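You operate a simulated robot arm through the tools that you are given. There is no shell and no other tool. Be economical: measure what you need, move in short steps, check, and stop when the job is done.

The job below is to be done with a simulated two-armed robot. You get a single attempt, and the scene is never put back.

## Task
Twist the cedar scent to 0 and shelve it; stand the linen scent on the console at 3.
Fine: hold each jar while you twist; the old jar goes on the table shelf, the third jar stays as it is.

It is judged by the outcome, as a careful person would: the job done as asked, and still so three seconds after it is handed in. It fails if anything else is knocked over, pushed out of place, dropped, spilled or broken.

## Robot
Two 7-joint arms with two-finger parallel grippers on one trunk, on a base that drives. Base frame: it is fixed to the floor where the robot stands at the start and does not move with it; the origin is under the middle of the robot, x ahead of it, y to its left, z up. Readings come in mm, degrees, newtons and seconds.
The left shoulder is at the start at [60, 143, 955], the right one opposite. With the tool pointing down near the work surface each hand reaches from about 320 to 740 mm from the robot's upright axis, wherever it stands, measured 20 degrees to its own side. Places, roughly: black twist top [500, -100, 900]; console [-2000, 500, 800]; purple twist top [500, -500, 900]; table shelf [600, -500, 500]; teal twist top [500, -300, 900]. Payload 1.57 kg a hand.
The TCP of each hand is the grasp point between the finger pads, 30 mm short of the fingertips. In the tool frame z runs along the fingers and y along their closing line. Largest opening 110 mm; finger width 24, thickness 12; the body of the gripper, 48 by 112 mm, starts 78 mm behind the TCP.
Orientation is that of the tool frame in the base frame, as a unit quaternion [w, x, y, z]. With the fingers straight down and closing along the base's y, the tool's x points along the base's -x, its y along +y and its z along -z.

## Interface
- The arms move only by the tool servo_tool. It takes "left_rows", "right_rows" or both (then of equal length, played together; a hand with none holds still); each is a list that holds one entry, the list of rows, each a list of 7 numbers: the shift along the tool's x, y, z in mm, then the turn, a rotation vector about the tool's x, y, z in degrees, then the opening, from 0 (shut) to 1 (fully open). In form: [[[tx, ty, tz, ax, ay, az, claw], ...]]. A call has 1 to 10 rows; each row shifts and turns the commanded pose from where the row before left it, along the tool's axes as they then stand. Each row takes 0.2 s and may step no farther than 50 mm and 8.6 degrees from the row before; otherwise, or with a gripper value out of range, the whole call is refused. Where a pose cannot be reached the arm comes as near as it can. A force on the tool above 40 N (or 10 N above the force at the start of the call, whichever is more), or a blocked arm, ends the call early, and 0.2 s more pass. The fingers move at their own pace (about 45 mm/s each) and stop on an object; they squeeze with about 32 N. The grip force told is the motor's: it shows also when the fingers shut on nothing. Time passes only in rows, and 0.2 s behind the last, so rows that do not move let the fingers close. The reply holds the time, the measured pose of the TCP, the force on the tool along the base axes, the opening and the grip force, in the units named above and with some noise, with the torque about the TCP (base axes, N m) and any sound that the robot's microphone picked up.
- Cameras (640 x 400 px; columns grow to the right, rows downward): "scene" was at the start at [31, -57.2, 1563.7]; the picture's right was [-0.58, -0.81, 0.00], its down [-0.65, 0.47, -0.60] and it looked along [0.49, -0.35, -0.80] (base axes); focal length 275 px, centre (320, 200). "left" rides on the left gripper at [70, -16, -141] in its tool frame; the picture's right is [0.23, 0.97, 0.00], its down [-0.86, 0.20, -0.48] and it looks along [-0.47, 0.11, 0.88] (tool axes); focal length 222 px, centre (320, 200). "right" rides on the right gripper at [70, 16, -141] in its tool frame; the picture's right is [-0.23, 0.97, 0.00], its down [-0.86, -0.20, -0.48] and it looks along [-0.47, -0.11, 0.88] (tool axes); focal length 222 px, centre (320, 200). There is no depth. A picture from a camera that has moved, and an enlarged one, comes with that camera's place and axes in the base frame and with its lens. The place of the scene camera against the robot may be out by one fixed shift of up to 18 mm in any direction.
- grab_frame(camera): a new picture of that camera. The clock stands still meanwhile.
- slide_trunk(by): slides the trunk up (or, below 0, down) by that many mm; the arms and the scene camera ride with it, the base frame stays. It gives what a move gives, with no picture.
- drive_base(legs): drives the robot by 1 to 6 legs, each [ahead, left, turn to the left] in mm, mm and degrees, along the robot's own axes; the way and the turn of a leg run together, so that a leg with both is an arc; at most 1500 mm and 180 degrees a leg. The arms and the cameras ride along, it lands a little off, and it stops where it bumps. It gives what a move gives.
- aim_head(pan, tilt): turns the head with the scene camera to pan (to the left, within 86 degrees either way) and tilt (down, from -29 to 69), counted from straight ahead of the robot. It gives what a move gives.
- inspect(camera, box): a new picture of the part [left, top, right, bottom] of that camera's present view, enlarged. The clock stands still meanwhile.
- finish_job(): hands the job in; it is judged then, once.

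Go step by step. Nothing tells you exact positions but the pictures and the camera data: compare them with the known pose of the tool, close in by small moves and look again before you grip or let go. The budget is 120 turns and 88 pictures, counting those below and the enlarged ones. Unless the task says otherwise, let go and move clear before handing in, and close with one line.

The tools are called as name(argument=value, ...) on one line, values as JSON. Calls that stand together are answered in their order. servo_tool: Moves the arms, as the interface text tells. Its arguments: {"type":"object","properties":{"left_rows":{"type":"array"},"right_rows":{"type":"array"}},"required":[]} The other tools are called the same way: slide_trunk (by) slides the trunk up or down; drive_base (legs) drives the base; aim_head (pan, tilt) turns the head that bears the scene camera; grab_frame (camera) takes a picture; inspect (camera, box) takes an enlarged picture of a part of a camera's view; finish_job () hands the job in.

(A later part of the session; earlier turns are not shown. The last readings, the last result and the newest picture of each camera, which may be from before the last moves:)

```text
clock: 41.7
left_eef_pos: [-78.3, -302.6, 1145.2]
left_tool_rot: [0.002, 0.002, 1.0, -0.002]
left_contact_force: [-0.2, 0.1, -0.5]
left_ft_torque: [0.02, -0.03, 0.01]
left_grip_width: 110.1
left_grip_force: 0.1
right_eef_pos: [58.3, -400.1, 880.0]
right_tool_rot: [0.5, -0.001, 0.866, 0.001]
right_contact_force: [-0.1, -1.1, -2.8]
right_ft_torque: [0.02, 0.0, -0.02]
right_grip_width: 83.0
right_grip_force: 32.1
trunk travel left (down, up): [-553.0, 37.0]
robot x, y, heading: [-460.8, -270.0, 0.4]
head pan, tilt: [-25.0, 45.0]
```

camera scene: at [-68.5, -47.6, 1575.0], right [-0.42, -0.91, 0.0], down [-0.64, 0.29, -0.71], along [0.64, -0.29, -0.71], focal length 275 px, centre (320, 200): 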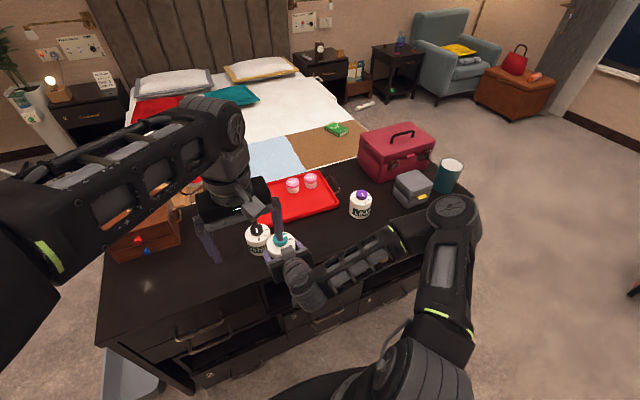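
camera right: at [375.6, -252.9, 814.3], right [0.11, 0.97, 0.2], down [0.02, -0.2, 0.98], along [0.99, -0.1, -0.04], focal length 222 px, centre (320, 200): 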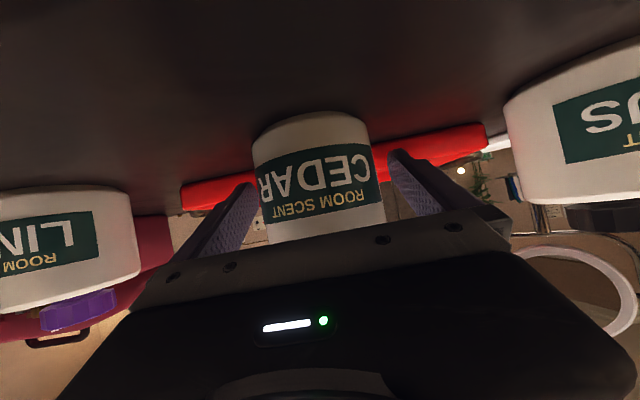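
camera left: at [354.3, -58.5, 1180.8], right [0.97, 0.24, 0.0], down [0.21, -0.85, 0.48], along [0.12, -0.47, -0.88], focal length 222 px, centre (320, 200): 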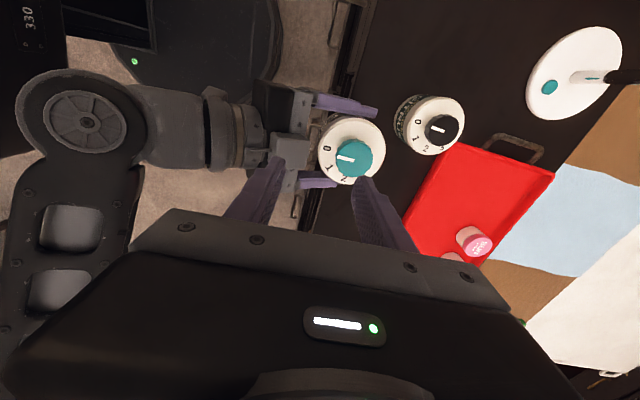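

slide_trunk(by=-360)

aim_head(pan=-5, tilt=35)

grab_frame(camera="scene")

grab_frame(camera="right")

```text
clock: 45.2
left_eef_pos: [-77.6, -302.3, 784.6]
left_tool_rot: [0.003, 0.001, 1.0, -0.002]
left_contact_force: [0.5, 0.1, -0.5]
left_ft_torque: [0.02, 0.02, -0.02]
left_grip_width: 110.1
left_grip_force: 0.1
right_eef_pos: [59.4, -401.5, 520.1]
right_tool_rot: [0.5, -0.001, 0.866, 0.001]
right_contact_force: [-0.3, 0.1, -2.7]
right_ft_torque: [0.0, 0.03, -0.01]
right_grip_width: 83.1
right_grip_force: 32.3
trunk travel left (down, up): [-193.0, 397.0]
robot x, y, heading: [-461.3, -273.1, 0.5]
head pan, tilt: [-25.0, 45.0]
```

```text
clock: 46.1
left_eef_pos: [-77.6, -302.6, 786.0]
left_tool_rot: [0.002, 0.003, 1.0, -0.001]
left_contact_force: [-0.4, 0.6, -1.0]
left_ft_torque: [-0.02, 0.01, -0.03]
left_grip_width: 110.0
left_grip_force: 0.1
right_eef_pos: [59.0, -401.1, 520.6]
right_tool_rot: [0.5, -0.002, 0.866, 0.001]
right_contact_force: [0.8, 1.1, -2.5]
right_ft_torque: [0.02, -0.04, -0.01]
right_grip_width: 83.1
right_grip_force: 32.4
trunk travel left (down, up): [-193.0, 397.0]
robot x, y, heading: [-464.6, -271.5, 0.3]
head pan, tilt: [-5.0, 35.0]
```

```text
54 pictures are left
camera scene: at [-405.3, -292.0, 1229.8], right [-0.08, -1.0, 0.0], down [-0.57, 0.05, -0.82], along [0.82, -0.07, -0.57], focal length 275 px, centre (320, 200)
```

scene: 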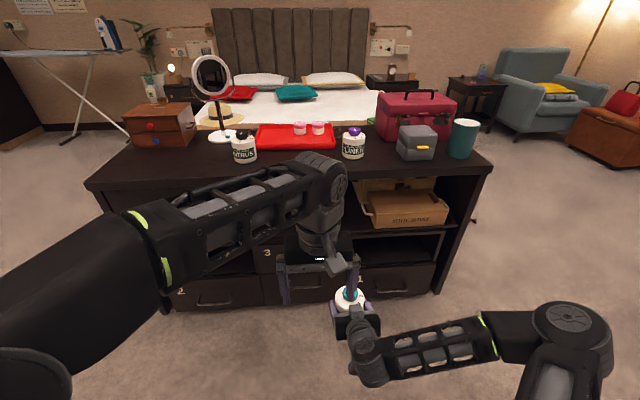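

```text
53 pictures are left
camera right: at [-98.4, -386.7, 530.2], right [0.11, 0.97, 0.2], down [0.01, -0.2, 0.98], along [0.99, -0.1, -0.04], focal length 222 px, centre (320, 200)
```

right: 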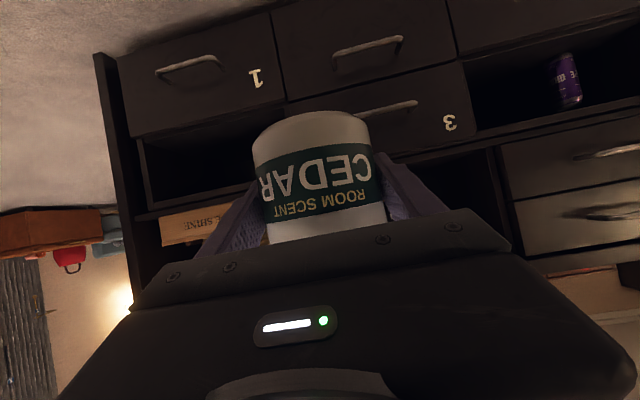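

The shelf board comes out at z ≈ 456 in the upper bay. I move the left hand aside for an unobstructed view of the target spot.

servo_tool(left_rows=[[[0, 45, -10, 0, 0, 0, 1], [0, 45, -10, 0, 0, 0, 1], [0, 45, -10, 0, 0, 0, 1], [0, 45, -10, 0, 0, 0, 1], [0, 45, 0, 0, 0, 0, 1], [0, 45, 0, 0, 0, 0, 1]]])

inspect(camera="scene", box=[200, 120, 480, 295])

```text
clock: 47.5
left_eef_pos: [-58.4, -161.1, 808.8]
left_tool_rot: [0.033, 0.001, 0.999, -0.01]
left_contact_force: [0.1, -0.4, 0.4]
left_ft_torque: [0.06, -0.01, 0.02]
left_grip_width: 110.0
left_grip_force: 0.0
left hand out of reach, approached as far as the arm can: row 2, 3, 4, 5
right_eef_pos: [58.4, -401.6, 520.5]
right_tool_rot: [0.5, -0.002, 0.866, 0.001]
right_contact_force: [-0.4, -0.9, -2.9]
right_ft_torque: [0.02, 0.03, 0.02]
right_grip_width: 83.3
right_grip_force: 32.1
trunk travel left (down, up): [-193.0, 397.0]
robot x, y, heading: [-463.2, -272.1, 0.2]
head pan, tilt: [-5.0, 35.0]
```

```text
2.29 times, centred on (340, 208) of scene
camera zoom: at [-405.4, -292.3, 1229.9], right [-0.08, -1.0, 0.0], down [-0.57, 0.05, -0.82], along [0.82, -0.07, -0.57], focal length 629 px, centre (274, 183)
```

zoom: 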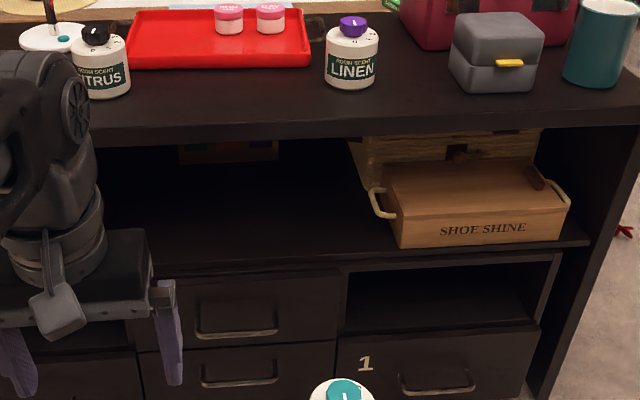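

The spot at y ≈ -400 is clear. I drive forward so the jar stands just in front of the bay.

drive_base(legs=[[330, 0, 0]])

aim_head(pan=-10, tilt=45)

grab_frame(camera="scene")

grab_frame(camera="right")

```text
clock: 49.6
left_eef_pos: [271.8, -158.1, 807.6]
left_tool_rot: [0.033, 0.001, 0.999, -0.011]
left_contact_force: [0.1, -0.6, -0.6]
left_ft_torque: [0.01, 0.02, 0.0]
left_grip_width: 110.1
left_grip_force: 0.1
right_eef_pos: [389.4, -398.4, 520.2]
right_tool_rot: [0.5, -0.003, 0.866, 0.002]
right_contact_force: [0.1, 0.1, -1.8]
right_ft_torque: [-0.03, 0.0, 0.02]
right_grip_width: 83.0
right_grip_force: 32.0
trunk travel left (down, up): [-193.0, 397.0]
robot x, y, heading: [-133.5, -266.1, 0.1]
head pan, tilt: [-5.0, 35.0]
```

```text
clock: 50.4
left_eef_pos: [273.3, -157.2, 807.7]
left_tool_rot: [0.034, 0.0, 0.999, -0.011]
left_contact_force: [-0.6, 0.4, 0.6]
left_ft_torque: [0.0, -0.02, -0.03]
left_grip_width: 110.1
left_grip_force: 0.0
right_eef_pos: [389.4, -399.6, 520.4]
right_tool_rot: [0.5, -0.002, 0.866, 0.001]
right_contact_force: [-0.4, 0.0, -1.6]
right_ft_torque: [0.03, 0.01, -0.01]
right_grip_width: 82.8
right_grip_force: 31.8
trunk travel left (down, up): [-193.0, 397.0]
robot x, y, heading: [-129.5, -269.2, 0.2]
head pan, tilt: [-10.0, 45.0]
```

```text
51 pictures are left
camera scene: at [-82.5, -296.8, 1215.1], right [-0.17, -0.99, 0.0], down [-0.7, 0.12, -0.71], along [0.7, -0.12, -0.71], focal length 275 px, centre (320, 200)
```

scene: 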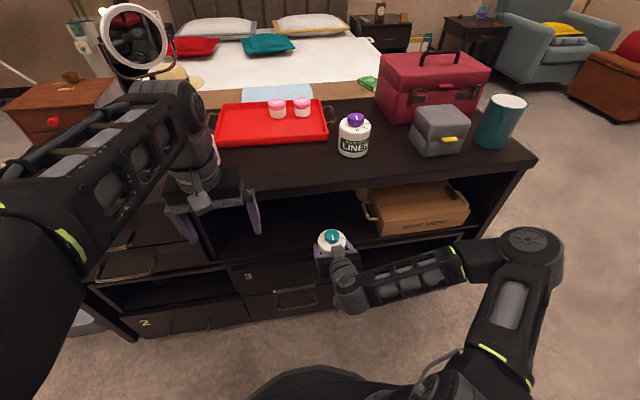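

```text
50 pictures are left
camera right: at [232.0, -384.8, 530.2], right [0.11, 0.97, 0.2], down [0.01, -0.2, 0.98], along [0.99, -0.1, -0.04], focal length 222 px, centre (320, 200)
```

right: 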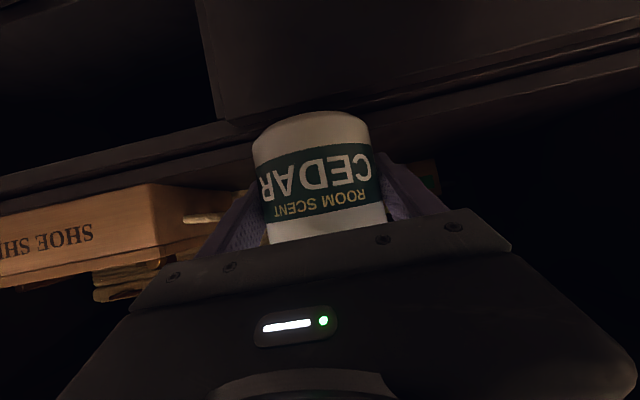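

Jar bottom is ~20 mm above the board and in front of it. I move it 130 mm into the bay.

servo_tool(right_rows=[[[-16.2, 0, 28.2, 0, 0, 0, 0.3], [-16.2, 0, 28.2, 0, 0, 0, 0.3], [-16.2, 0, 28.2, 0, 0, 0, 0.3], [-16.2, 0, 28.2, 0, 0, 0, 0.3], [0, 0, 0, 0, 0, 0, 0.3]]])

grab_frame(camera="right")

inspect(camera="scene", box=[240, 150, 480, 300])

```text
clock: 51.6
left_eef_pos: [273.7, -158.6, 808.6]
left_tool_rot: [0.033, 0.0, 0.999, -0.01]
left_contact_force: [-1.0, 0.7, -0.4]
left_ft_torque: [-0.01, 0.0, 0.01]
left_grip_width: 109.9
left_grip_force: 0.0
right_eef_pos: [518.4, -399.8, 519.7]
right_tool_rot: [0.499, -0.002, 0.866, 0.001]
right_contact_force: [0.0, -0.3, -1.6]
right_ft_torque: [0.0, 0.01, 0.0]
right_grip_width: 83.0
right_grip_force: 32.4
trunk travel left (down, up): [-193.0, 397.0]
robot x, y, heading: [-133.7, -267.7, 0.7]
head pan, tilt: [-10.0, 45.0]
```

```text
49 pictures are left
camera right: at [362.3, -385.4, 530.1], right [0.11, 0.97, 0.2], down [0.02, -0.2, 0.98], along [0.99, -0.1, -0.04], focal length 222 px, centre (320, 200)
```

right: 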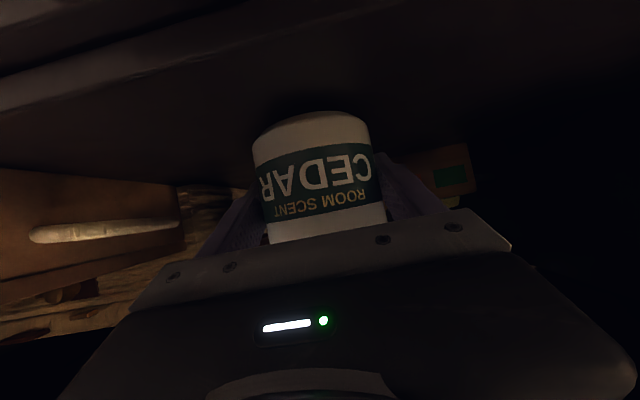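

```text
2.67 times, centred on (360, 225) of scene
camera zoom: at [-82.4, -296.8, 1215.0], right [-0.17, -0.99, 0.0], down [-0.7, 0.12, -0.71], along [0.7, -0.12, -0.71], focal length 734 px, centre (213, 133)
```

zoom: 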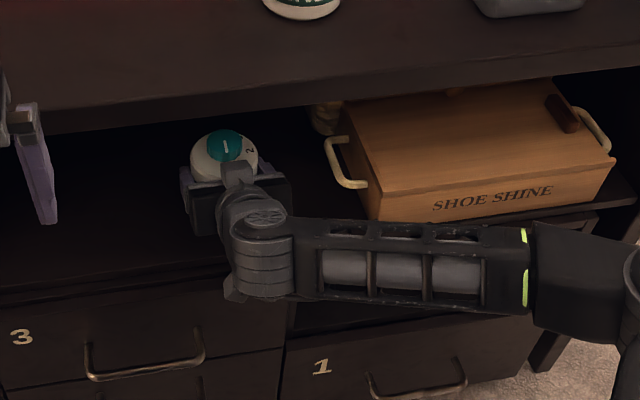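

Now inside the bay with clear space. I lower it in small steps until contact.

servo_tool(right_rows=[[[8.7, 0, 5, 0, 0, 0, 0.3], [2.6, 0, 1.5, 0, 0, 0, 0.3], [0, 0, 0, 0, 0, 0, 0.3]]])

servo_tool(right_rows=[[[1.7, 0, 1, 0, 0, 0, 0.3], [1.7, 0, 1, 0, 0, 0, 0.3], [1.7, 0, 1, 0, 0, 0, 0.3], [1.7, 0, 1, 0, 0, 0, 0.3], [1.7, 0, 1, 0, 0, 0, 0.3], [1.7, 0, 1, 0, 0, 0, 0.3]]])

```text
clock: 52.4
left_eef_pos: [272.2, -158.8, 809.2]
left_tool_rot: [0.034, 0.0, 0.999, -0.01]
left_contact_force: [-0.3, -0.1, 0.0]
left_ft_torque: [-0.01, -0.03, 0.01]
left_grip_width: 109.9
left_grip_force: 0.0
right_eef_pos: [519.4, -398.5, 510.1]
right_tool_rot: [0.502, -0.003, 0.865, 0.001]
right_contact_force: [6.2, -2.2, 19.2]
right_ft_torque: [0.23, -0.15, 0.23]
right_grip_width: 83.7
right_grip_force: 31.8
trunk travel left (down, up): [-193.0, 397.0]
robot x, y, heading: [-133.7, -267.9, 0.1]
head pan, tilt: [-10.0, 45.0]
```

```text
clock: 53.8
left_eef_pos: [271.5, -157.8, 808.1]
left_tool_rot: [0.034, 0.0, 0.999, -0.01]
left_contact_force: [0.5, -0.5, 0.4]
left_ft_torque: [0.0, 0.0, 0.02]
left_grip_width: 110.0
left_grip_force: 0.0
right_eef_pos: [521.3, -397.9, 496.2]
right_tool_rot: [0.501, -0.002, 0.865, 0.001]
right_contact_force: [1.4, -3.5, 17.5]
right_ft_torque: [0.02, -0.15, 0.3]
right_grip_width: 82.9
right_grip_force: 32.2
trunk travel left (down, up): [-193.0, 397.0]
robot x, y, heading: [-136.2, -268.0, 0.2]
head pan, tilt: [-10.0, 45.0]
```

Contact came earlier than expected and the fingers seem to have slid a little. I check before letting go.

grab_frame(camera="right")

inspect(camera="scene", box=[240, 150, 480, 300])

```text
47 pictures are left
camera right: at [362.3, -384.1, 506.4], right [0.11, 0.97, 0.2], down [0.01, -0.2, 0.98], along [0.99, -0.1, -0.03], focal length 222 px, centre (320, 200)
```

right: 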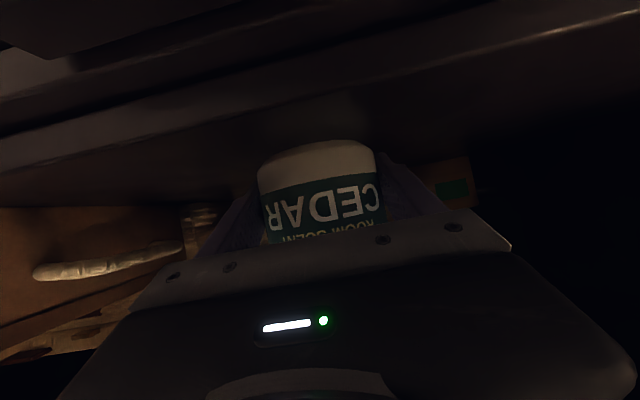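

```text
2.67 times, centred on (360, 225) of scene
camera zoom: at [-84.3, -296.6, 1215.1], right [-0.17, -0.99, 0.0], down [-0.7, 0.12, -0.71], along [0.7, -0.12, -0.71], focal length 734 px, centre (213, 133)
```

zoom: 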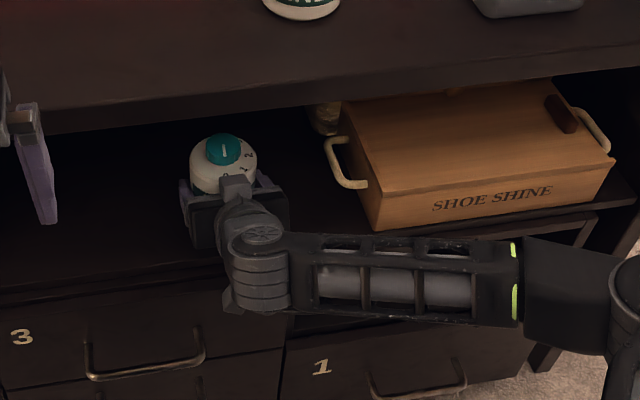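

The jar is standing on the board, slid slightly in the fingers. I open and withdraw straight back.

servo_tool(right_rows=[[[-1.7, 0, -1, 0, 0, 0, 0.5], [0, 0, 0, 0, 0, 0, 1], [0, 0, 0, 0, 0, 0, 1], [0, 0, 0, 0, 0, 0, 1], [0, 0, 0, 0, 0, 0, 1]]])

grab_frame(camera="right")

```text
clock: 55.0
left_eef_pos: [272.6, -158.3, 807.9]
left_tool_rot: [0.033, 0.001, 0.999, -0.01]
left_contact_force: [1.1, 0.1, 0.2]
left_ft_torque: [0.01, 0.0, -0.03]
left_grip_width: 110.1
left_grip_force: 0.2
right_eef_pos: [519.4, -399.3, 496.1]
right_tool_rot: [0.499, -0.002, 0.866, 0.001]
right_contact_force: [-0.2, 0.1, -0.5]
right_ft_torque: [-0.03, 0.01, 0.03]
right_grip_width: 110.0
right_grip_force: 0.1
trunk travel left (down, up): [-193.0, 397.0]
robot x, y, heading: [-134.7, -266.2, 0.3]
head pan, tilt: [-10.0, 45.0]
```

```text
45 pictures are left
camera right: at [362.4, -384.9, 506.8], right [0.11, 0.97, 0.2], down [0.02, -0.2, 0.98], along [0.99, -0.1, -0.04], focal length 222 px, centre (320, 200)
```

right: 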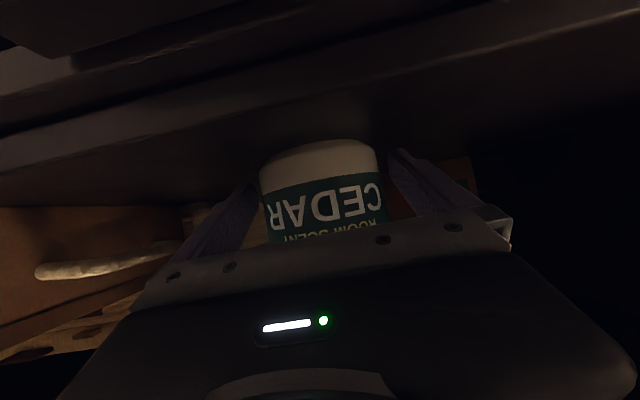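

Released and free on both sides. I withdraw the hand and back the base away.

servo_tool(right_rows=[[[10, 0, -17.3, 0, 0, 0, 1], [20, 0, -34.6, 0, 0, 0, 1], [20, 0, -34.6, 0, 0, 0, 1], [20, 0, -34.6, 0, 0, 0, 1], [0, 0, 0, 0, 0, 0, 1]]])

drive_base(legs=[[-330, 0, 0]])

aim_head(pan=-10, tilt=35)

grab_frame(camera="scene")

```text
clock: 56.2
left_eef_pos: [272.9, -158.8, 807.4]
left_tool_rot: [0.033, 0.001, 0.999, -0.01]
left_contact_force: [0.1, -0.6, 0.4]
left_ft_torque: [0.01, 0.03, -0.02]
left_grip_width: 109.9
left_grip_force: 0.1
right_eef_pos: [378.4, -398.9, 496.0]
right_tool_rot: [0.5, -0.002, 0.866, 0.001]
right_contact_force: [-0.3, -0.1, 0.9]
right_ft_torque: [0.0, 0.01, -0.01]
right_grip_width: 110.0
right_grip_force: 0.1
trunk travel left (down, up): [-193.0, 397.0]
robot x, y, heading: [-133.4, -267.2, 0.5]
head pan, tilt: [-10.0, 45.0]
```

```text
clock: 58.4
left_eef_pos: [-63.2, -160.6, 808.4]
left_tool_rot: [0.034, -0.001, 0.999, -0.009]
left_contact_force: [-0.4, -0.3, 0.1]
left_ft_torque: [-0.01, 0.01, 0.0]
left_grip_width: 110.3
left_grip_force: 0.1
right_eef_pos: [41.9, -401.2, 496.2]
right_tool_rot: [0.5, -0.002, 0.866, 0.001]
right_contact_force: [1.2, -0.7, -1.0]
right_ft_torque: [0.0, 0.02, 0.02]
right_grip_width: 110.2
right_grip_force: 0.0
trunk travel left (down, up): [-193.0, 397.0]
robot x, y, heading: [-470.4, -270.1, 0.4]
head pan, tilt: [-10.0, 45.0]
```

```text
clock: 59.1
left_eef_pos: [-63.3, -159.8, 808.8]
left_tool_rot: [0.034, -0.001, 0.999, -0.01]
left_contact_force: [0.4, 0.0, 0.4]
left_ft_torque: [0.0, 0.01, 0.02]
left_grip_width: 110.1
left_grip_force: 0.0
right_eef_pos: [41.5, -400.5, 496.8]
right_tool_rot: [0.5, -0.002, 0.866, 0.001]
right_contact_force: [-0.4, 0.5, 0.1]
right_ft_torque: [-0.01, -0.02, -0.01]
right_grip_width: 110.2
right_grip_force: 0.1
trunk travel left (down, up): [-193.0, 397.0]
robot x, y, heading: [-470.2, -269.6, 0.2]
head pan, tilt: [-10.0, 35.0]
```

```text
44 pictures are left
camera scene: at [-413.0, -299.7, 1229.8], right [-0.17, -0.99, 0.0], down [-0.57, 0.1, -0.82], along [0.81, -0.14, -0.57], focal length 275 px, centre (320, 200)
```

scene: 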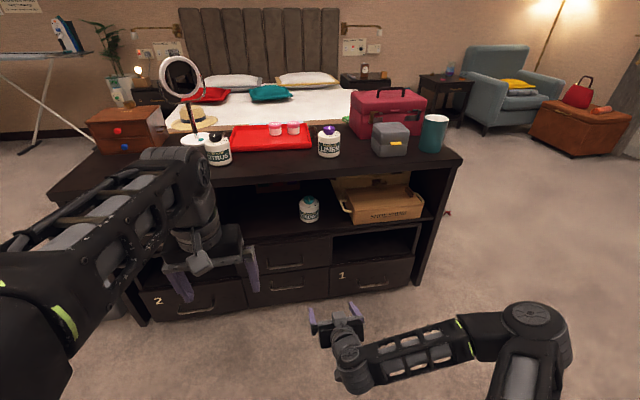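

Cedar stands on the shelf. Next I raise the trunk so the right hand is at grasp height again and line up with the linen jar at about (538,-482).

slide_trunk(by=312)

drive_base(legs=[[0, -82, 0], [365, 0, 0]])

grab_frame(camera="right")

```text
clock: 62.2
left_eef_pos: [-64.0, -160.8, 1120.5]
left_tool_rot: [0.034, 0.0, 0.999, -0.01]
left_contact_force: [-0.4, -0.5, 1.1]
left_ft_torque: [0.01, 0.02, 0.01]
left_grip_width: 110.1
left_grip_force: 0.0
right_eef_pos: [43.0, -401.1, 808.5]
right_tool_rot: [0.5, -0.002, 0.866, 0.001]
right_contact_force: [0.6, -0.4, -0.1]
right_ft_torque: [-0.01, 0.0, 0.01]
right_grip_width: 110.0
right_grip_force: 0.0
trunk travel left (down, up): [-505.0, 85.0]
robot x, y, heading: [-470.2, -268.8, 0.3]
head pan, tilt: [-10.0, 35.0]
```

```text
clock: 65.2
left_eef_pos: [300.5, -236.0, 1120.9]
left_tool_rot: [0.033, -0.004, 0.999, -0.01]
left_contact_force: [0.8, -0.3, -0.2]
left_ft_torque: [0.0, 0.03, -0.01]
left_grip_width: 110.1
left_grip_force: 0.0
right_eef_pos: [409.6, -475.4, 807.2]
right_tool_rot: [0.5, -0.007, 0.866, 0.005]
right_contact_force: [-0.6, 0.3, 0.0]
right_ft_torque: [-0.01, -0.01, -0.03]
right_grip_width: 110.1
right_grip_force: 0.0
trunk travel left (down, up): [-505.0, 85.0]
robot x, y, heading: [-107.5, -346.9, 0.9]
head pan, tilt: [-10.0, 35.0]
```

```text
43 pictures are left
camera right: at [251.8, -462.6, 818.3], right [0.1, 0.98, 0.2], down [0.02, -0.2, 0.98], along [0.99, -0.09, -0.04], focal length 222 px, centre (320, 200)
```

right: 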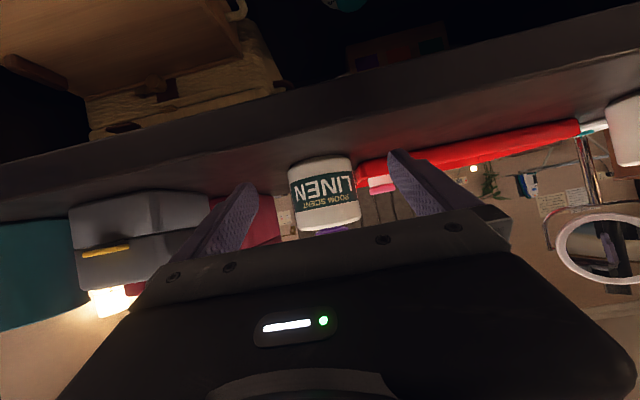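

Linen's centre is at y ≈ -481. I shift and advance most of the way, then check.

servo_tool(right_rows=[[[0, -7.5, 0, 0, 0, 0, 1], [-15, 0, 27.5, 0, 0, 0, 1], [-15, 0, 27.5, 0, 0, 0, 1], [-15, 0, 27.5, 0, 0, 0, 1], [0, 0, 0, 0, 0, 0, 1]]])

grab_frame(camera="right")

```text
clock: 66.4
left_eef_pos: [301.3, -236.5, 1119.0]
left_tool_rot: [0.033, -0.004, 0.999, -0.01]
left_contact_force: [-0.2, 0.4, 0.1]
left_ft_torque: [0.0, 0.0, 0.01]
left_grip_width: 109.8
left_grip_force: 0.0
right_eef_pos: [503.6, -481.8, 806.2]
right_tool_rot: [0.5, -0.005, 0.866, 0.003]
right_contact_force: [-0.4, 0.0, 0.5]
right_ft_torque: [0.03, -0.01, 0.01]
right_grip_width: 110.0
right_grip_force: 0.1
trunk travel left (down, up): [-505.0, 85.0]
robot x, y, heading: [-105.2, -348.0, 0.7]
head pan, tilt: [-10.0, 35.0]
```

```text
42 pictures are left
camera right: at [346.5, -468.0, 817.1], right [0.1, 0.98, 0.2], down [0.02, -0.2, 0.98], along [0.99, -0.09, -0.04], focal length 222 px, centre (320, 200)
```

right: 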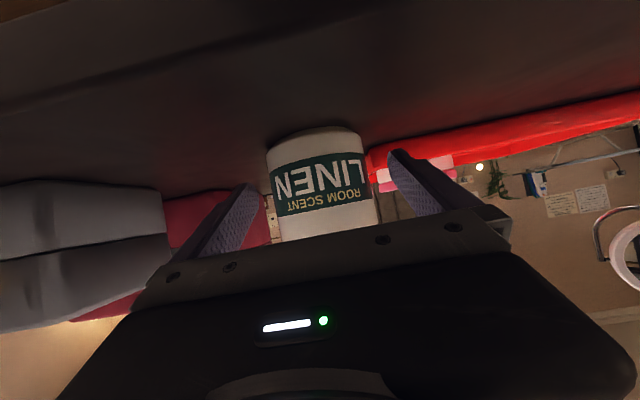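

servo_tool(right_rows=[[[-14.5, 0, 28.5, 0, 0, 0, 1], [0, 0, 0, 0, 0, 0, 0.6], [0, 0, 0, 0, 0, 0, 0.4], [0, 0, 0, 0, 0, 0, 0.3], [0, 0, 0, 0, 0, 0, 0.3], [0, 0, 0, 0, 0, 0, 0.3]]])

grab_frame(camera="right")

```text
clock: 67.8
left_eef_pos: [300.8, -235.8, 1120.1]
left_tool_rot: [0.033, -0.004, 0.999, -0.01]
left_contact_force: [-0.4, -0.3, -0.3]
left_ft_torque: [-0.02, -0.05, 0.01]
left_grip_width: 109.9
left_grip_force: 0.0
right_eef_pos: [534.2, -481.5, 806.2]
right_tool_rot: [0.5, -0.007, 0.866, 0.003]
right_contact_force: [0.5, -0.2, 2.0]
right_ft_torque: [-0.02, -0.04, 0.02]
right_grip_width: 82.8
right_grip_force: 31.6
trunk travel left (down, up): [-505.0, 85.0]
robot x, y, heading: [-107.5, -348.8, 0.7]
head pan, tilt: [-10.0, 35.0]
```

```text
41 pictures are left
camera right: at [377.8, -468.6, 815.2], right [0.1, 0.98, 0.2], down [0.02, -0.2, 0.98], along [0.99, -0.09, -0.04], focal length 222 px, centre (320, 200)
```

right: 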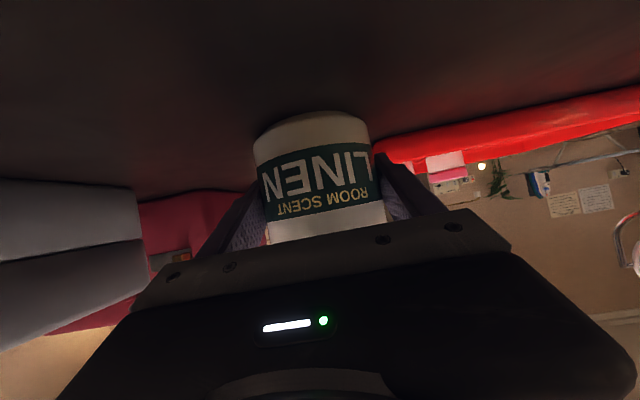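

Linen is gripped. I lift it with the trunk, then bring it back in front of the table.

slide_trunk(by=60)

servo_tool(right_rows=[[[-9, 0, -5, 0, 0, 0, 0.3], [15, 0, -26, 0, 0, 0, 0.3], [15, 0, -26, 0, 0, 0, 0.3], [15, 0, -26, 0, 0, 0, 0.3], [15, 0, -26, 0, 0, 0, 0.3], [0, 0, 0, 0, 0, 0, 0.3]]])

drive_base(legs=[[-350, 0, 0]])

grab_frame(camera="left")

```text
clock: 68.8
left_eef_pos: [300.3, -236.6, 1180.4]
left_tool_rot: [0.034, -0.005, 0.999, -0.01]
left_contact_force: [0.2, 0.0, -0.4]
left_ft_torque: [-0.03, 0.03, 0.0]
left_grip_width: 110.2
left_grip_force: 0.0
right_eef_pos: [535.2, -480.5, 864.5]
right_tool_rot: [0.499, -0.006, 0.866, 0.004]
right_contact_force: [-0.5, -0.9, -2.5]
right_ft_torque: [-0.05, 0.01, -0.01]
right_grip_width: 82.6
right_grip_force: 31.9
trunk travel left (down, up): [-565.0, 25.0]
robot x, y, heading: [-106.2, -349.6, 1.0]
head pan, tilt: [-10.0, 35.0]
```

```text
clock: 70.2
left_eef_pos: [300.5, -236.5, 1180.8]
left_tool_rot: [0.033, -0.004, 0.999, -0.011]
left_contact_force: [-0.6, -0.8, -0.1]
left_ft_torque: [0.0, -0.04, 0.01]
left_grip_width: 110.3
left_grip_force: 0.1
right_eef_pos: [415.2, -480.5, 875.7]
right_tool_rot: [0.499, -0.007, 0.867, 0.004]
right_contact_force: [0.2, -0.8, -2.3]
right_ft_torque: [0.01, 0.0, 0.01]
right_grip_width: 82.7
right_grip_force: 31.5
trunk travel left (down, up): [-565.0, 25.0]
robot x, y, heading: [-103.2, -354.3, 0.6]
head pan, tilt: [-10.0, 35.0]
```

```text
clock: 72.4
left_eef_pos: [-40.5, -241.5, 1180.4]
left_tool_rot: [0.035, -0.004, 0.999, -0.011]
left_contact_force: [-0.5, -0.3, 0.0]
left_ft_torque: [0.0, -0.02, -0.01]
left_grip_width: 110.1
left_grip_force: 0.0
right_eef_pos: [74.3, -486.3, 875.2]
right_tool_rot: [0.5, -0.005, 0.866, 0.002]
right_contact_force: [0.7, 0.0, -2.7]
right_ft_torque: [0.0, 0.0, 0.02]
right_grip_width: 82.7
right_grip_force: 31.7
trunk travel left (down, up): [-565.0, 25.0]
robot x, y, heading: [-445.7, -356.2, 0.7]
head pan, tilt: [-10.0, 35.0]
```

```text
40 pictures are left
camera left: at [-121.6, -255.5, 1317.1], right [-0.23, 0.97, -0.04], down [0.82, 0.22, 0.53], along [0.52, 0.09, -0.85], focal length 222 px, centre (320, 200)
```

left: 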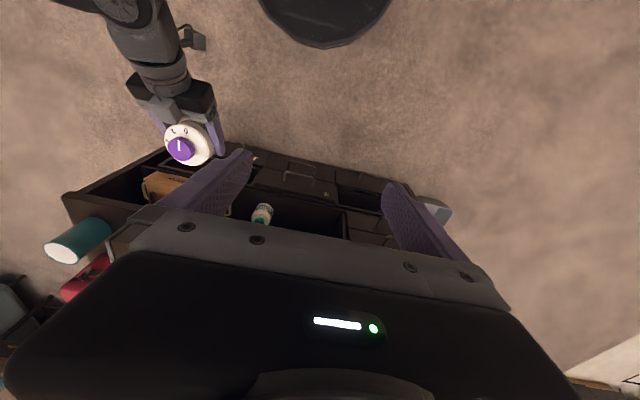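

In free space now. I bring the left hand over the linen knob, levelling it on the way.

servo_tool(left_rows=[[[0, 0, 0, -1.15, 3.8, 0, 0.6], [-16.5, -35, 20, 0, 0, 0, 0.6], [-16.5, -35, 20, 0, 0, 0, 0.6], [-16.5, -35, 20, 0, 0, 0, 0.6], [-16.5, -35, 20, 0, 0, 0, 0.6], [-16.5, -35, 20, 0, 0, 0, 0.6], [-16.5, -35, 20, 0, 0, 0, 0.6], [-16.5, -35, 20, 0, 0, 0, 0.6], [0, 0, 0, 0, 0, 0, 0.6]]])

grab_frame(camera="left")

```text
clock: 74.4
left_eef_pos: [85.8, -488.5, 1052.7]
left_tool_rot: [0.033, -0.004, 0.999, -0.01]
left_contact_force: [-0.1, -0.1, 0.7]
left_ft_torque: [-0.05, 0.0, 0.04]
left_grip_width: 66.0
left_grip_force: 0.0
left hand out of reach, approached as far as the arm can: row 1
right_eef_pos: [74.6, -486.6, 876.1]
right_tool_rot: [0.5, -0.006, 0.866, 0.003]
right_contact_force: [0.9, 0.3, -2.3]
right_ft_torque: [-0.06, 0.0, 0.0]
right_grip_width: 82.6
right_grip_force: 31.7
trunk travel left (down, up): [-565.0, 25.0]
robot x, y, heading: [-449.0, -353.2, 0.5]
head pan, tilt: [-10.0, 35.0]
```

```text
39 pictures are left
camera left: at [6.3, -501.7, 1191.0], right [-0.23, 0.97, -0.04], down [0.82, 0.22, 0.53], along [0.52, 0.09, -0.85], focal length 222 px, centre (320, 200)
```

left: 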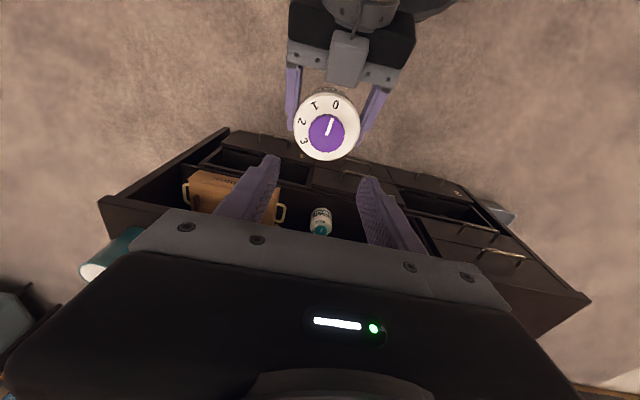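

The levelling row was dropped earlier; I apply it again now within reach, then yaw the hand +85° as the start for the long twist.

servo_tool(left_rows=[[[0, 0, 0, -1.15, 3.8, 0, 0.6], [0, 0, 0, 0, 0, 0, 0.6]]])

inspect(camera="left", box=[270, 80, 390, 190])

```text
clock: 75.0
left_eef_pos: [86.1, -486.7, 1054.5]
left_tool_rot: [0.033, -0.004, 0.999, -0.01]
left_contact_force: [0.7, 0.0, -1.1]
left_ft_torque: [-0.02, -0.01, -0.01]
left_grip_width: 65.9
left_grip_force: 0.1
left hand out of reach, approached as far as the arm can: row 1
right_eef_pos: [74.4, -486.8, 876.4]
right_tool_rot: [0.5, -0.005, 0.866, 0.003]
right_contact_force: [0.1, 0.6, -1.6]
right_ft_torque: [0.02, 0.02, 0.0]
right_grip_width: 82.5
right_grip_force: 32.4
trunk travel left (down, up): [-565.0, 25.0]
robot x, y, heading: [-449.7, -351.1, 0.6]
head pan, tilt: [-10.0, 35.0]
```

```text
3.64 times, centred on (330, 135) of left
camera zoom: at [6.6, -501.9, 1190.9], right [-0.23, 0.97, -0.04], down [0.82, 0.22, 0.53], along [0.52, 0.09, -0.85], focal length 808 px, centre (284, 436)
```

zoom: 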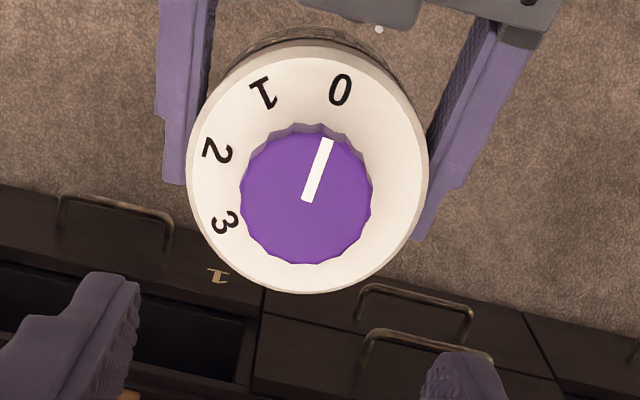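

Pointer (174.8°) is on 0 (~174°), 3 lies at ~309.5°, so 135° counter-clockwise is needed. I lower the left hand a bit into reach, level it and yaw it.

servo_tool(left_rows=[[[8, 0, 35, 0, 0, 0, 0.6], [0, 0, 0, -1.15, 3.8, 0, 0.6], [0, 0, 0, 0, 0, 0, 0.6]]])

servo_tool(left_rows=[[[0, 0, 0, 0, 0, 8.5, 0.6], [0, 0, 0, 0, 0, 8.5, 0.6], [0, 0, 0, 0, 0, 8.5, 0.6], [0, 0, 0, 0, 0, 8.5, 0.6], [0, 0, 0, 0, 0, 8.5, 0.6], [0, 0, 0, 0, 0, 8.5, 0.6], [0, 0, 0, 0, 0, 8.5, 0.6], [0, 0, 0, 0, 0, 8.5, 0.6], [0, 0, 0, 0, 0, 8.5, 0.6], [0, 0, 0, 0, 0, 0, 0.6]]])

grab_frame(camera="left")

```text
clock: 75.8
left_eef_pos: [80.7, -488.8, 1018.7]
left_tool_rot: [0.0, -0.003, 1.0, -0.001]
left_contact_force: [0.2, -0.4, -0.3]
left_ft_torque: [-0.04, -0.01, 0.0]
left_grip_width: 66.2
left_grip_force: 0.1
right_eef_pos: [74.4, -487.4, 874.4]
right_tool_rot: [0.5, -0.006, 0.866, 0.004]
right_contact_force: [0.5, 0.8, -1.8]
right_ft_torque: [0.03, 0.05, 0.0]
right_grip_width: 82.8
right_grip_force: 32.1
trunk travel left (down, up): [-565.0, 25.0]
robot x, y, heading: [-446.9, -353.3, 0.7]
head pan, tilt: [-10.0, 35.0]
```

```text
clock: 78.0
left_eef_pos: [81.6, -488.6, 1016.9]
left_tool_rot: [0.0, 0.617, 0.787, 0.0]
left_contact_force: [0.9, 0.7, -0.6]
left_ft_torque: [-0.03, 0.02, 0.0]
left_grip_width: 66.4
left_grip_force: 0.1
right_eef_pos: [74.1, -487.8, 875.6]
right_tool_rot: [0.5, -0.006, 0.866, 0.003]
right_contact_force: [1.1, -0.2, -2.8]
right_ft_torque: [0.0, 0.01, 0.02]
right_grip_width: 83.0
right_grip_force: 32.4
trunk travel left (down, up): [-565.0, 25.0]
robot x, y, heading: [-446.4, -353.1, 0.9]
head pan, tilt: [-10.0, 35.0]
```

```text
37 pictures are left
camera left: at [46.8, -425.3, 1159.0], right [0.89, 0.45, 0.0], down [0.4, -0.78, 0.48], along [0.22, -0.43, -0.88], focal length 222 px, centre (320, 200)
```

left: 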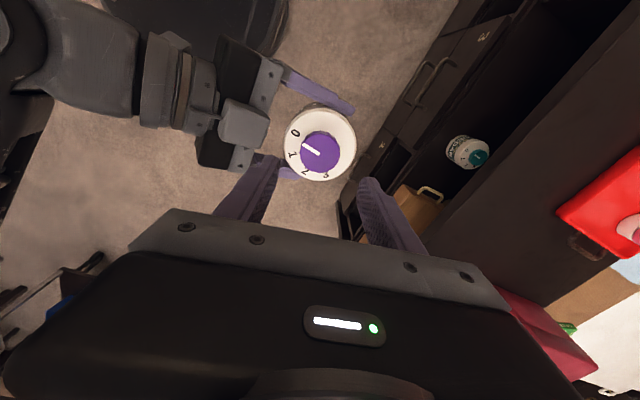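

servo_tool(left_rows=[[[2, -2.9, 0, 0, 0, 0, 0.5], [0, 0, 0, 0, 0, 0, 0.5], [0, 0, 35, 0, 0, 0, 0.5], [0, 0, 25, 0, 0, 0, 0.5], [0, 0, 13, 0, 0, 0, 0.5], [0, 0, 0, 0, 0, 0, 0.5]]])

aim_head(pan=-10, tilt=50)

grab_frame(camera="scene")

```text
clock: 79.4
left_eef_pos: [78.4, -488.1, 944.4]
left_tool_rot: [0.001, 0.616, 0.787, 0.001]
left_contact_force: [-0.3, 0.3, 0.7]
left_ft_torque: [0.01, -0.02, 0.0]
left_grip_width: 55.0
left_grip_force: 0.1
right_eef_pos: [74.7, -487.2, 874.9]
right_tool_rot: [0.5, -0.005, 0.866, 0.003]
right_contact_force: [0.3, 0.1, -2.4]
right_ft_torque: [0.02, 0.0, -0.01]
right_grip_width: 82.7
right_grip_force: 32.3
trunk travel left (down, up): [-565.0, 25.0]
robot x, y, heading: [-447.4, -354.5, 0.7]
head pan, tilt: [-10.0, 35.0]
```

```text
clock: 80.2
left_eef_pos: [78.1, -488.1, 943.7]
left_tool_rot: [0.0, 0.616, 0.787, 0.0]
left_contact_force: [0.6, 0.6, -0.2]
left_ft_torque: [0.04, -0.01, 0.01]
left_grip_width: 55.1
left_grip_force: 0.1
right_eef_pos: [73.8, -486.5, 875.9]
right_tool_rot: [0.5, -0.005, 0.866, 0.002]
right_contact_force: [-0.9, -0.1, -1.6]
right_ft_torque: [-0.01, -0.01, 0.03]
right_grip_width: 82.5
right_grip_force: 32.0
trunk travel left (down, up): [-565.0, 25.0]
robot x, y, heading: [-449.1, -356.0, 0.6]
head pan, tilt: [-10.0, 50.0]
```

```text
36 pictures are left
camera scene: at [-399.0, -381.6, 1580.2], right [-0.16, -0.99, 0.0], down [-0.76, 0.12, -0.64], along [0.63, -0.1, -0.77], focal length 275 px, centre (320, 200)
```

scene: 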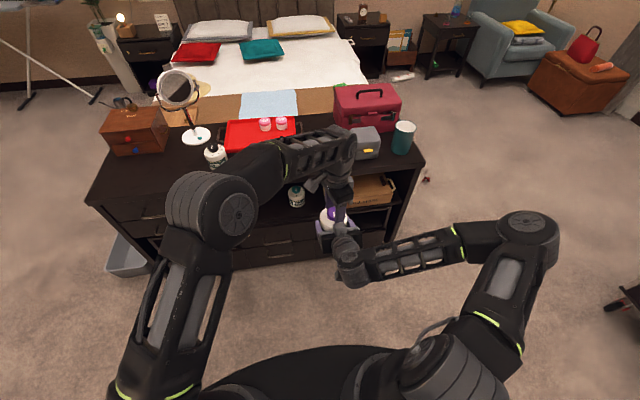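

Fingers are around the knob without contact. I close and start turning counter-clockwise.

servo_tool(left_rows=[[[0, 0, 0, 0, 0, 0, 0.2], [0, 0, 0, 0, 0, 0, 0.2], [0, 0, 0, 0, 0, 0, 0.2], [0, 0, 0, 0, 0, 0, 0.2]]])

servo_tool(left_rows=[[[0, 0, 0, 0, 0, -8.4, 0.2], [0, 0, 0, 0, 0, -8.4, 0.2], [0, 0, 0, 0, 0, -8.4, 0.2], [0, 0, 0, 0, 0, -8.4, 0.2], [0, 0, 0, 0, 0, -8.4, 0.2], [0, 0, 0, 0, 0, 0, 0.2]]])

inspect(camera="scene", box=[272, 170, 400, 270])

```text
clock: 81.2
left_eef_pos: [79.4, -488.6, 943.5]
left_tool_rot: [0.002, 0.616, 0.788, 0.0]
left_contact_force: [10.9, 1.9, -1.8]
left_ft_torque: [-0.13, -0.36, -0.1]
left_grip_width: 40.2
left_grip_force: 32.6
right_eef_pos: [73.5, -487.1, 874.6]
right_tool_rot: [0.499, -0.006, 0.866, 0.004]
right_contact_force: [-10.4, -1.6, 3.0]
right_ft_torque: [0.29, -0.34, 0.06]
right_grip_width: 82.8
right_grip_force: 32.4
trunk travel left (down, up): [-565.0, 25.0]
robot x, y, heading: [-446.0, -351.3, 0.5]
head pan, tilt: [-10.0, 50.0]
```

```text
clock: 82.6
left_eef_pos: [77.3, -487.7, 943.9]
left_tool_rot: [0.0, 0.292, 0.956, 0.0]
left_contact_force: [10.7, 4.1, -6.5]
left_ft_torque: [-0.05, -0.39, -0.06]
left_grip_width: 40.0
left_grip_force: 31.7
right_eef_pos: [75.2, -486.6, 876.2]
right_tool_rot: [0.5, -0.005, 0.866, 0.003]
right_contact_force: [-11.4, -5.2, 6.1]
right_ft_torque: [0.34, -0.4, 0.06]
right_grip_width: 82.2
right_grip_force: 31.8
trunk travel left (down, up): [-565.0, 25.0]
robot x, y, heading: [-444.6, -356.5, 0.8]
head pan, tilt: [-10.0, 50.0]
```

```text
4.00 times, centred on (336, 220) of scene
camera zoom: at [-399.0, -381.6, 1580.1], right [-0.16, -0.99, 0.0], down [-0.76, 0.12, -0.64], along [0.63, -0.1, -0.77], focal length 1101 px, centre (256, 120)
```

zoom: 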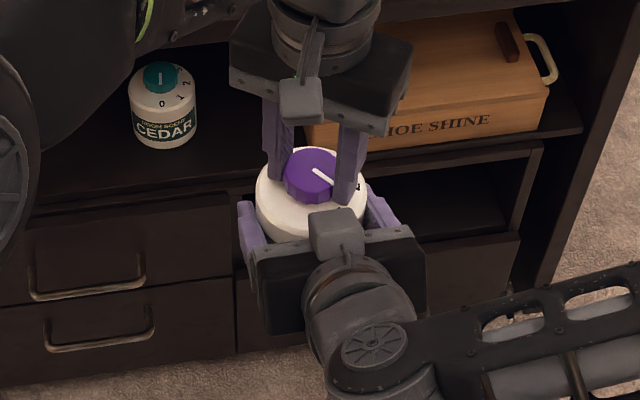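

It turns well (42° so far; cedar on the shelf reads 0). I continue for the remaining ~92.5°.

servo_tool(left_rows=[[[-1.2, 0.8, 0, 0, 0, 0, 0.2], [0, 0, 0, 0, 0, -8.5, 0.2], [0, 0, 0, 0, 0, -8.5, 0.2], [0, 0, 0, 0, 0, -8.5, 0.2], [0, 0, 0, 0, 0, -8.5, 0.2], [0, 0, 0, 0, 0, -8.5, 0.2], [0, 0, 0, 0, 0, -8.5, 0.2], [0, 0, 0, 0, 0, -8.5, 0.2], [0, 0, 0, 0, 0, -8.5, 0.2], [0, 0, 0, 0, 0, 0, 0.2]]])

```text
clock: 84.8
left_eef_pos: [78.1, -487.5, 945.1]
left_tool_rot: [0.0, -0.293, 0.956, 0.001]
left_contact_force: [-8.6, 12.8, 0.1]
left_ft_torque: [0.38, 0.6, -0.12]
left_grip_width: 40.0
left_grip_force: 32.2
right_eef_pos: [74.3, -486.9, 874.0]
right_tool_rot: [0.5, -0.005, 0.866, 0.002]
right_contact_force: [8.9, -12.2, -0.5]
right_ft_torque: [0.55, 0.0, 0.05]
right_grip_width: 82.1
right_grip_force: 32.2
trunk travel left (down, up): [-565.0, 25.0]
robot x, y, heading: [-448.1, -356.8, 0.8]
head pan, tilt: [-10.0, 50.0]
```

servo_tool(left_rows=[[[0, 1.8, 0, 0, 0, 0, 0.2], [0, 0, 0, 0, 0, -8.2, 0.2], [0, 0, 0, 0, 0, -8.2, 0.2], [0, 0, 0, 0, 0, -8.1, 0.2], [0, 0, 0, 0, 0, 0, 0.2]]])

inspect(camera="scene", box=[296, 190, 376, 250])

```text
clock: 86.0
left_eef_pos: [76.9, -486.7, 944.7]
left_tool_rot: [0.0, -0.489, 0.873, -0.001]
left_contact_force: [-7.6, 7.4, -0.2]
left_ft_torque: [0.75, 0.37, -0.37]
left_grip_width: 40.2
left_grip_force: 31.7
right_eef_pos: [74.0, -486.4, 875.2]
right_tool_rot: [0.5, -0.005, 0.866, 0.003]
right_contact_force: [7.5, -7.9, -1.6]
right_ft_torque: [-0.23, 0.13, 0.39]
right_grip_width: 82.1
right_grip_force: 31.6
trunk travel left (down, up): [-565.0, 25.0]
robot x, y, heading: [-453.1, -354.9, 1.0]
head pan, tilt: [-10.0, 50.0]
```

```text
6.67 times, centred on (336, 220) of scene
camera zoom: at [-399.0, -381.6, 1580.1], right [-0.16, -0.99, 0.0], down [-0.76, 0.12, -0.64], along [0.63, -0.1, -0.77], focal length 1835 px, centre (213, 67)
```

zoom: 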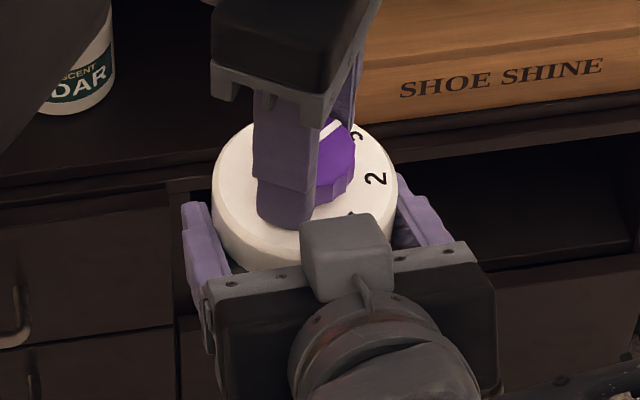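

A torque of ~0.4 N m appeared, presumably the stop at 3. I release, raise and read the dial.

servo_tool(left_rows=[[[0, 0, 0, 0, 0, 0, 0.52], [0, 0, 0, 0, 0, 0, 0.52], [0, 0, 0, 0, 0, 0, 0.52], [0, 0, -25, 0, 0, 0, 0.52], [0, 0, -40, 0, 0, 0, 0.52], [0, 0, -15, 0, 0, 0, 0.52], [0, 0, 0, 0, 0, 0, 0.6]]])

grab_frame(camera="left")

```text
clock: 87.6
left_eef_pos: [77.0, -485.0, 1025.3]
left_tool_rot: [0.0, -0.488, 0.873, 0.0]
left_contact_force: [-0.6, -0.6, 0.6]
left_ft_torque: [-0.01, -0.02, 0.01]
left_grip_width: 66.0
left_grip_force: 0.0
right_eef_pos: [74.2, -486.3, 875.9]
right_tool_rot: [0.5, -0.005, 0.866, 0.003]
right_contact_force: [-0.2, 0.2, -2.0]
right_ft_torque: [0.02, 0.06, 0.02]
right_grip_width: 82.1
right_grip_force: 32.0
trunk travel left (down, up): [-565.0, 25.0]
robot x, y, heading: [-448.7, -352.5, 0.8]
head pan, tilt: [-10.0, 50.0]
```

```text
33 pictures are left
camera left: at [53.8, -554.4, 1166.1], right [-0.95, 0.32, 0.0], down [0.28, 0.83, 0.48], along [0.15, 0.45, -0.88], focal length 222 px, centre (320, 200)
```

left: 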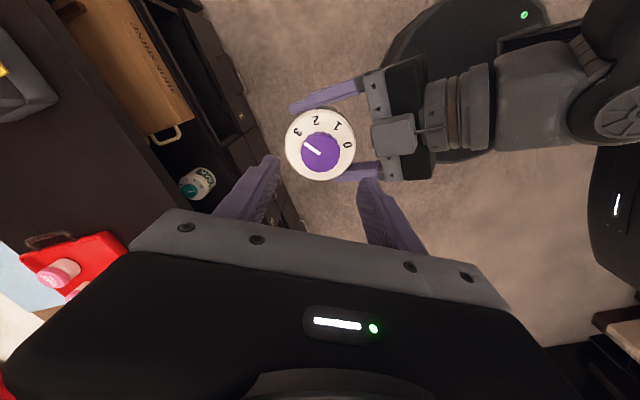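

inspect(camera="left", box=[270, 95, 374, 195])

```text
4.00 times, centred on (322, 145) of left
camera zoom: at [53.8, -554.4, 1166.1], right [-0.95, 0.32, 0.0], down [0.28, 0.83, 0.48], along [0.15, 0.45, -0.88], focal length 888 px, centre (312, 420)
```

zoom: 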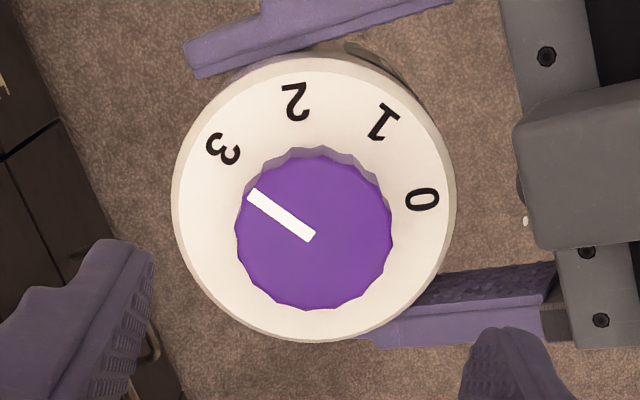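

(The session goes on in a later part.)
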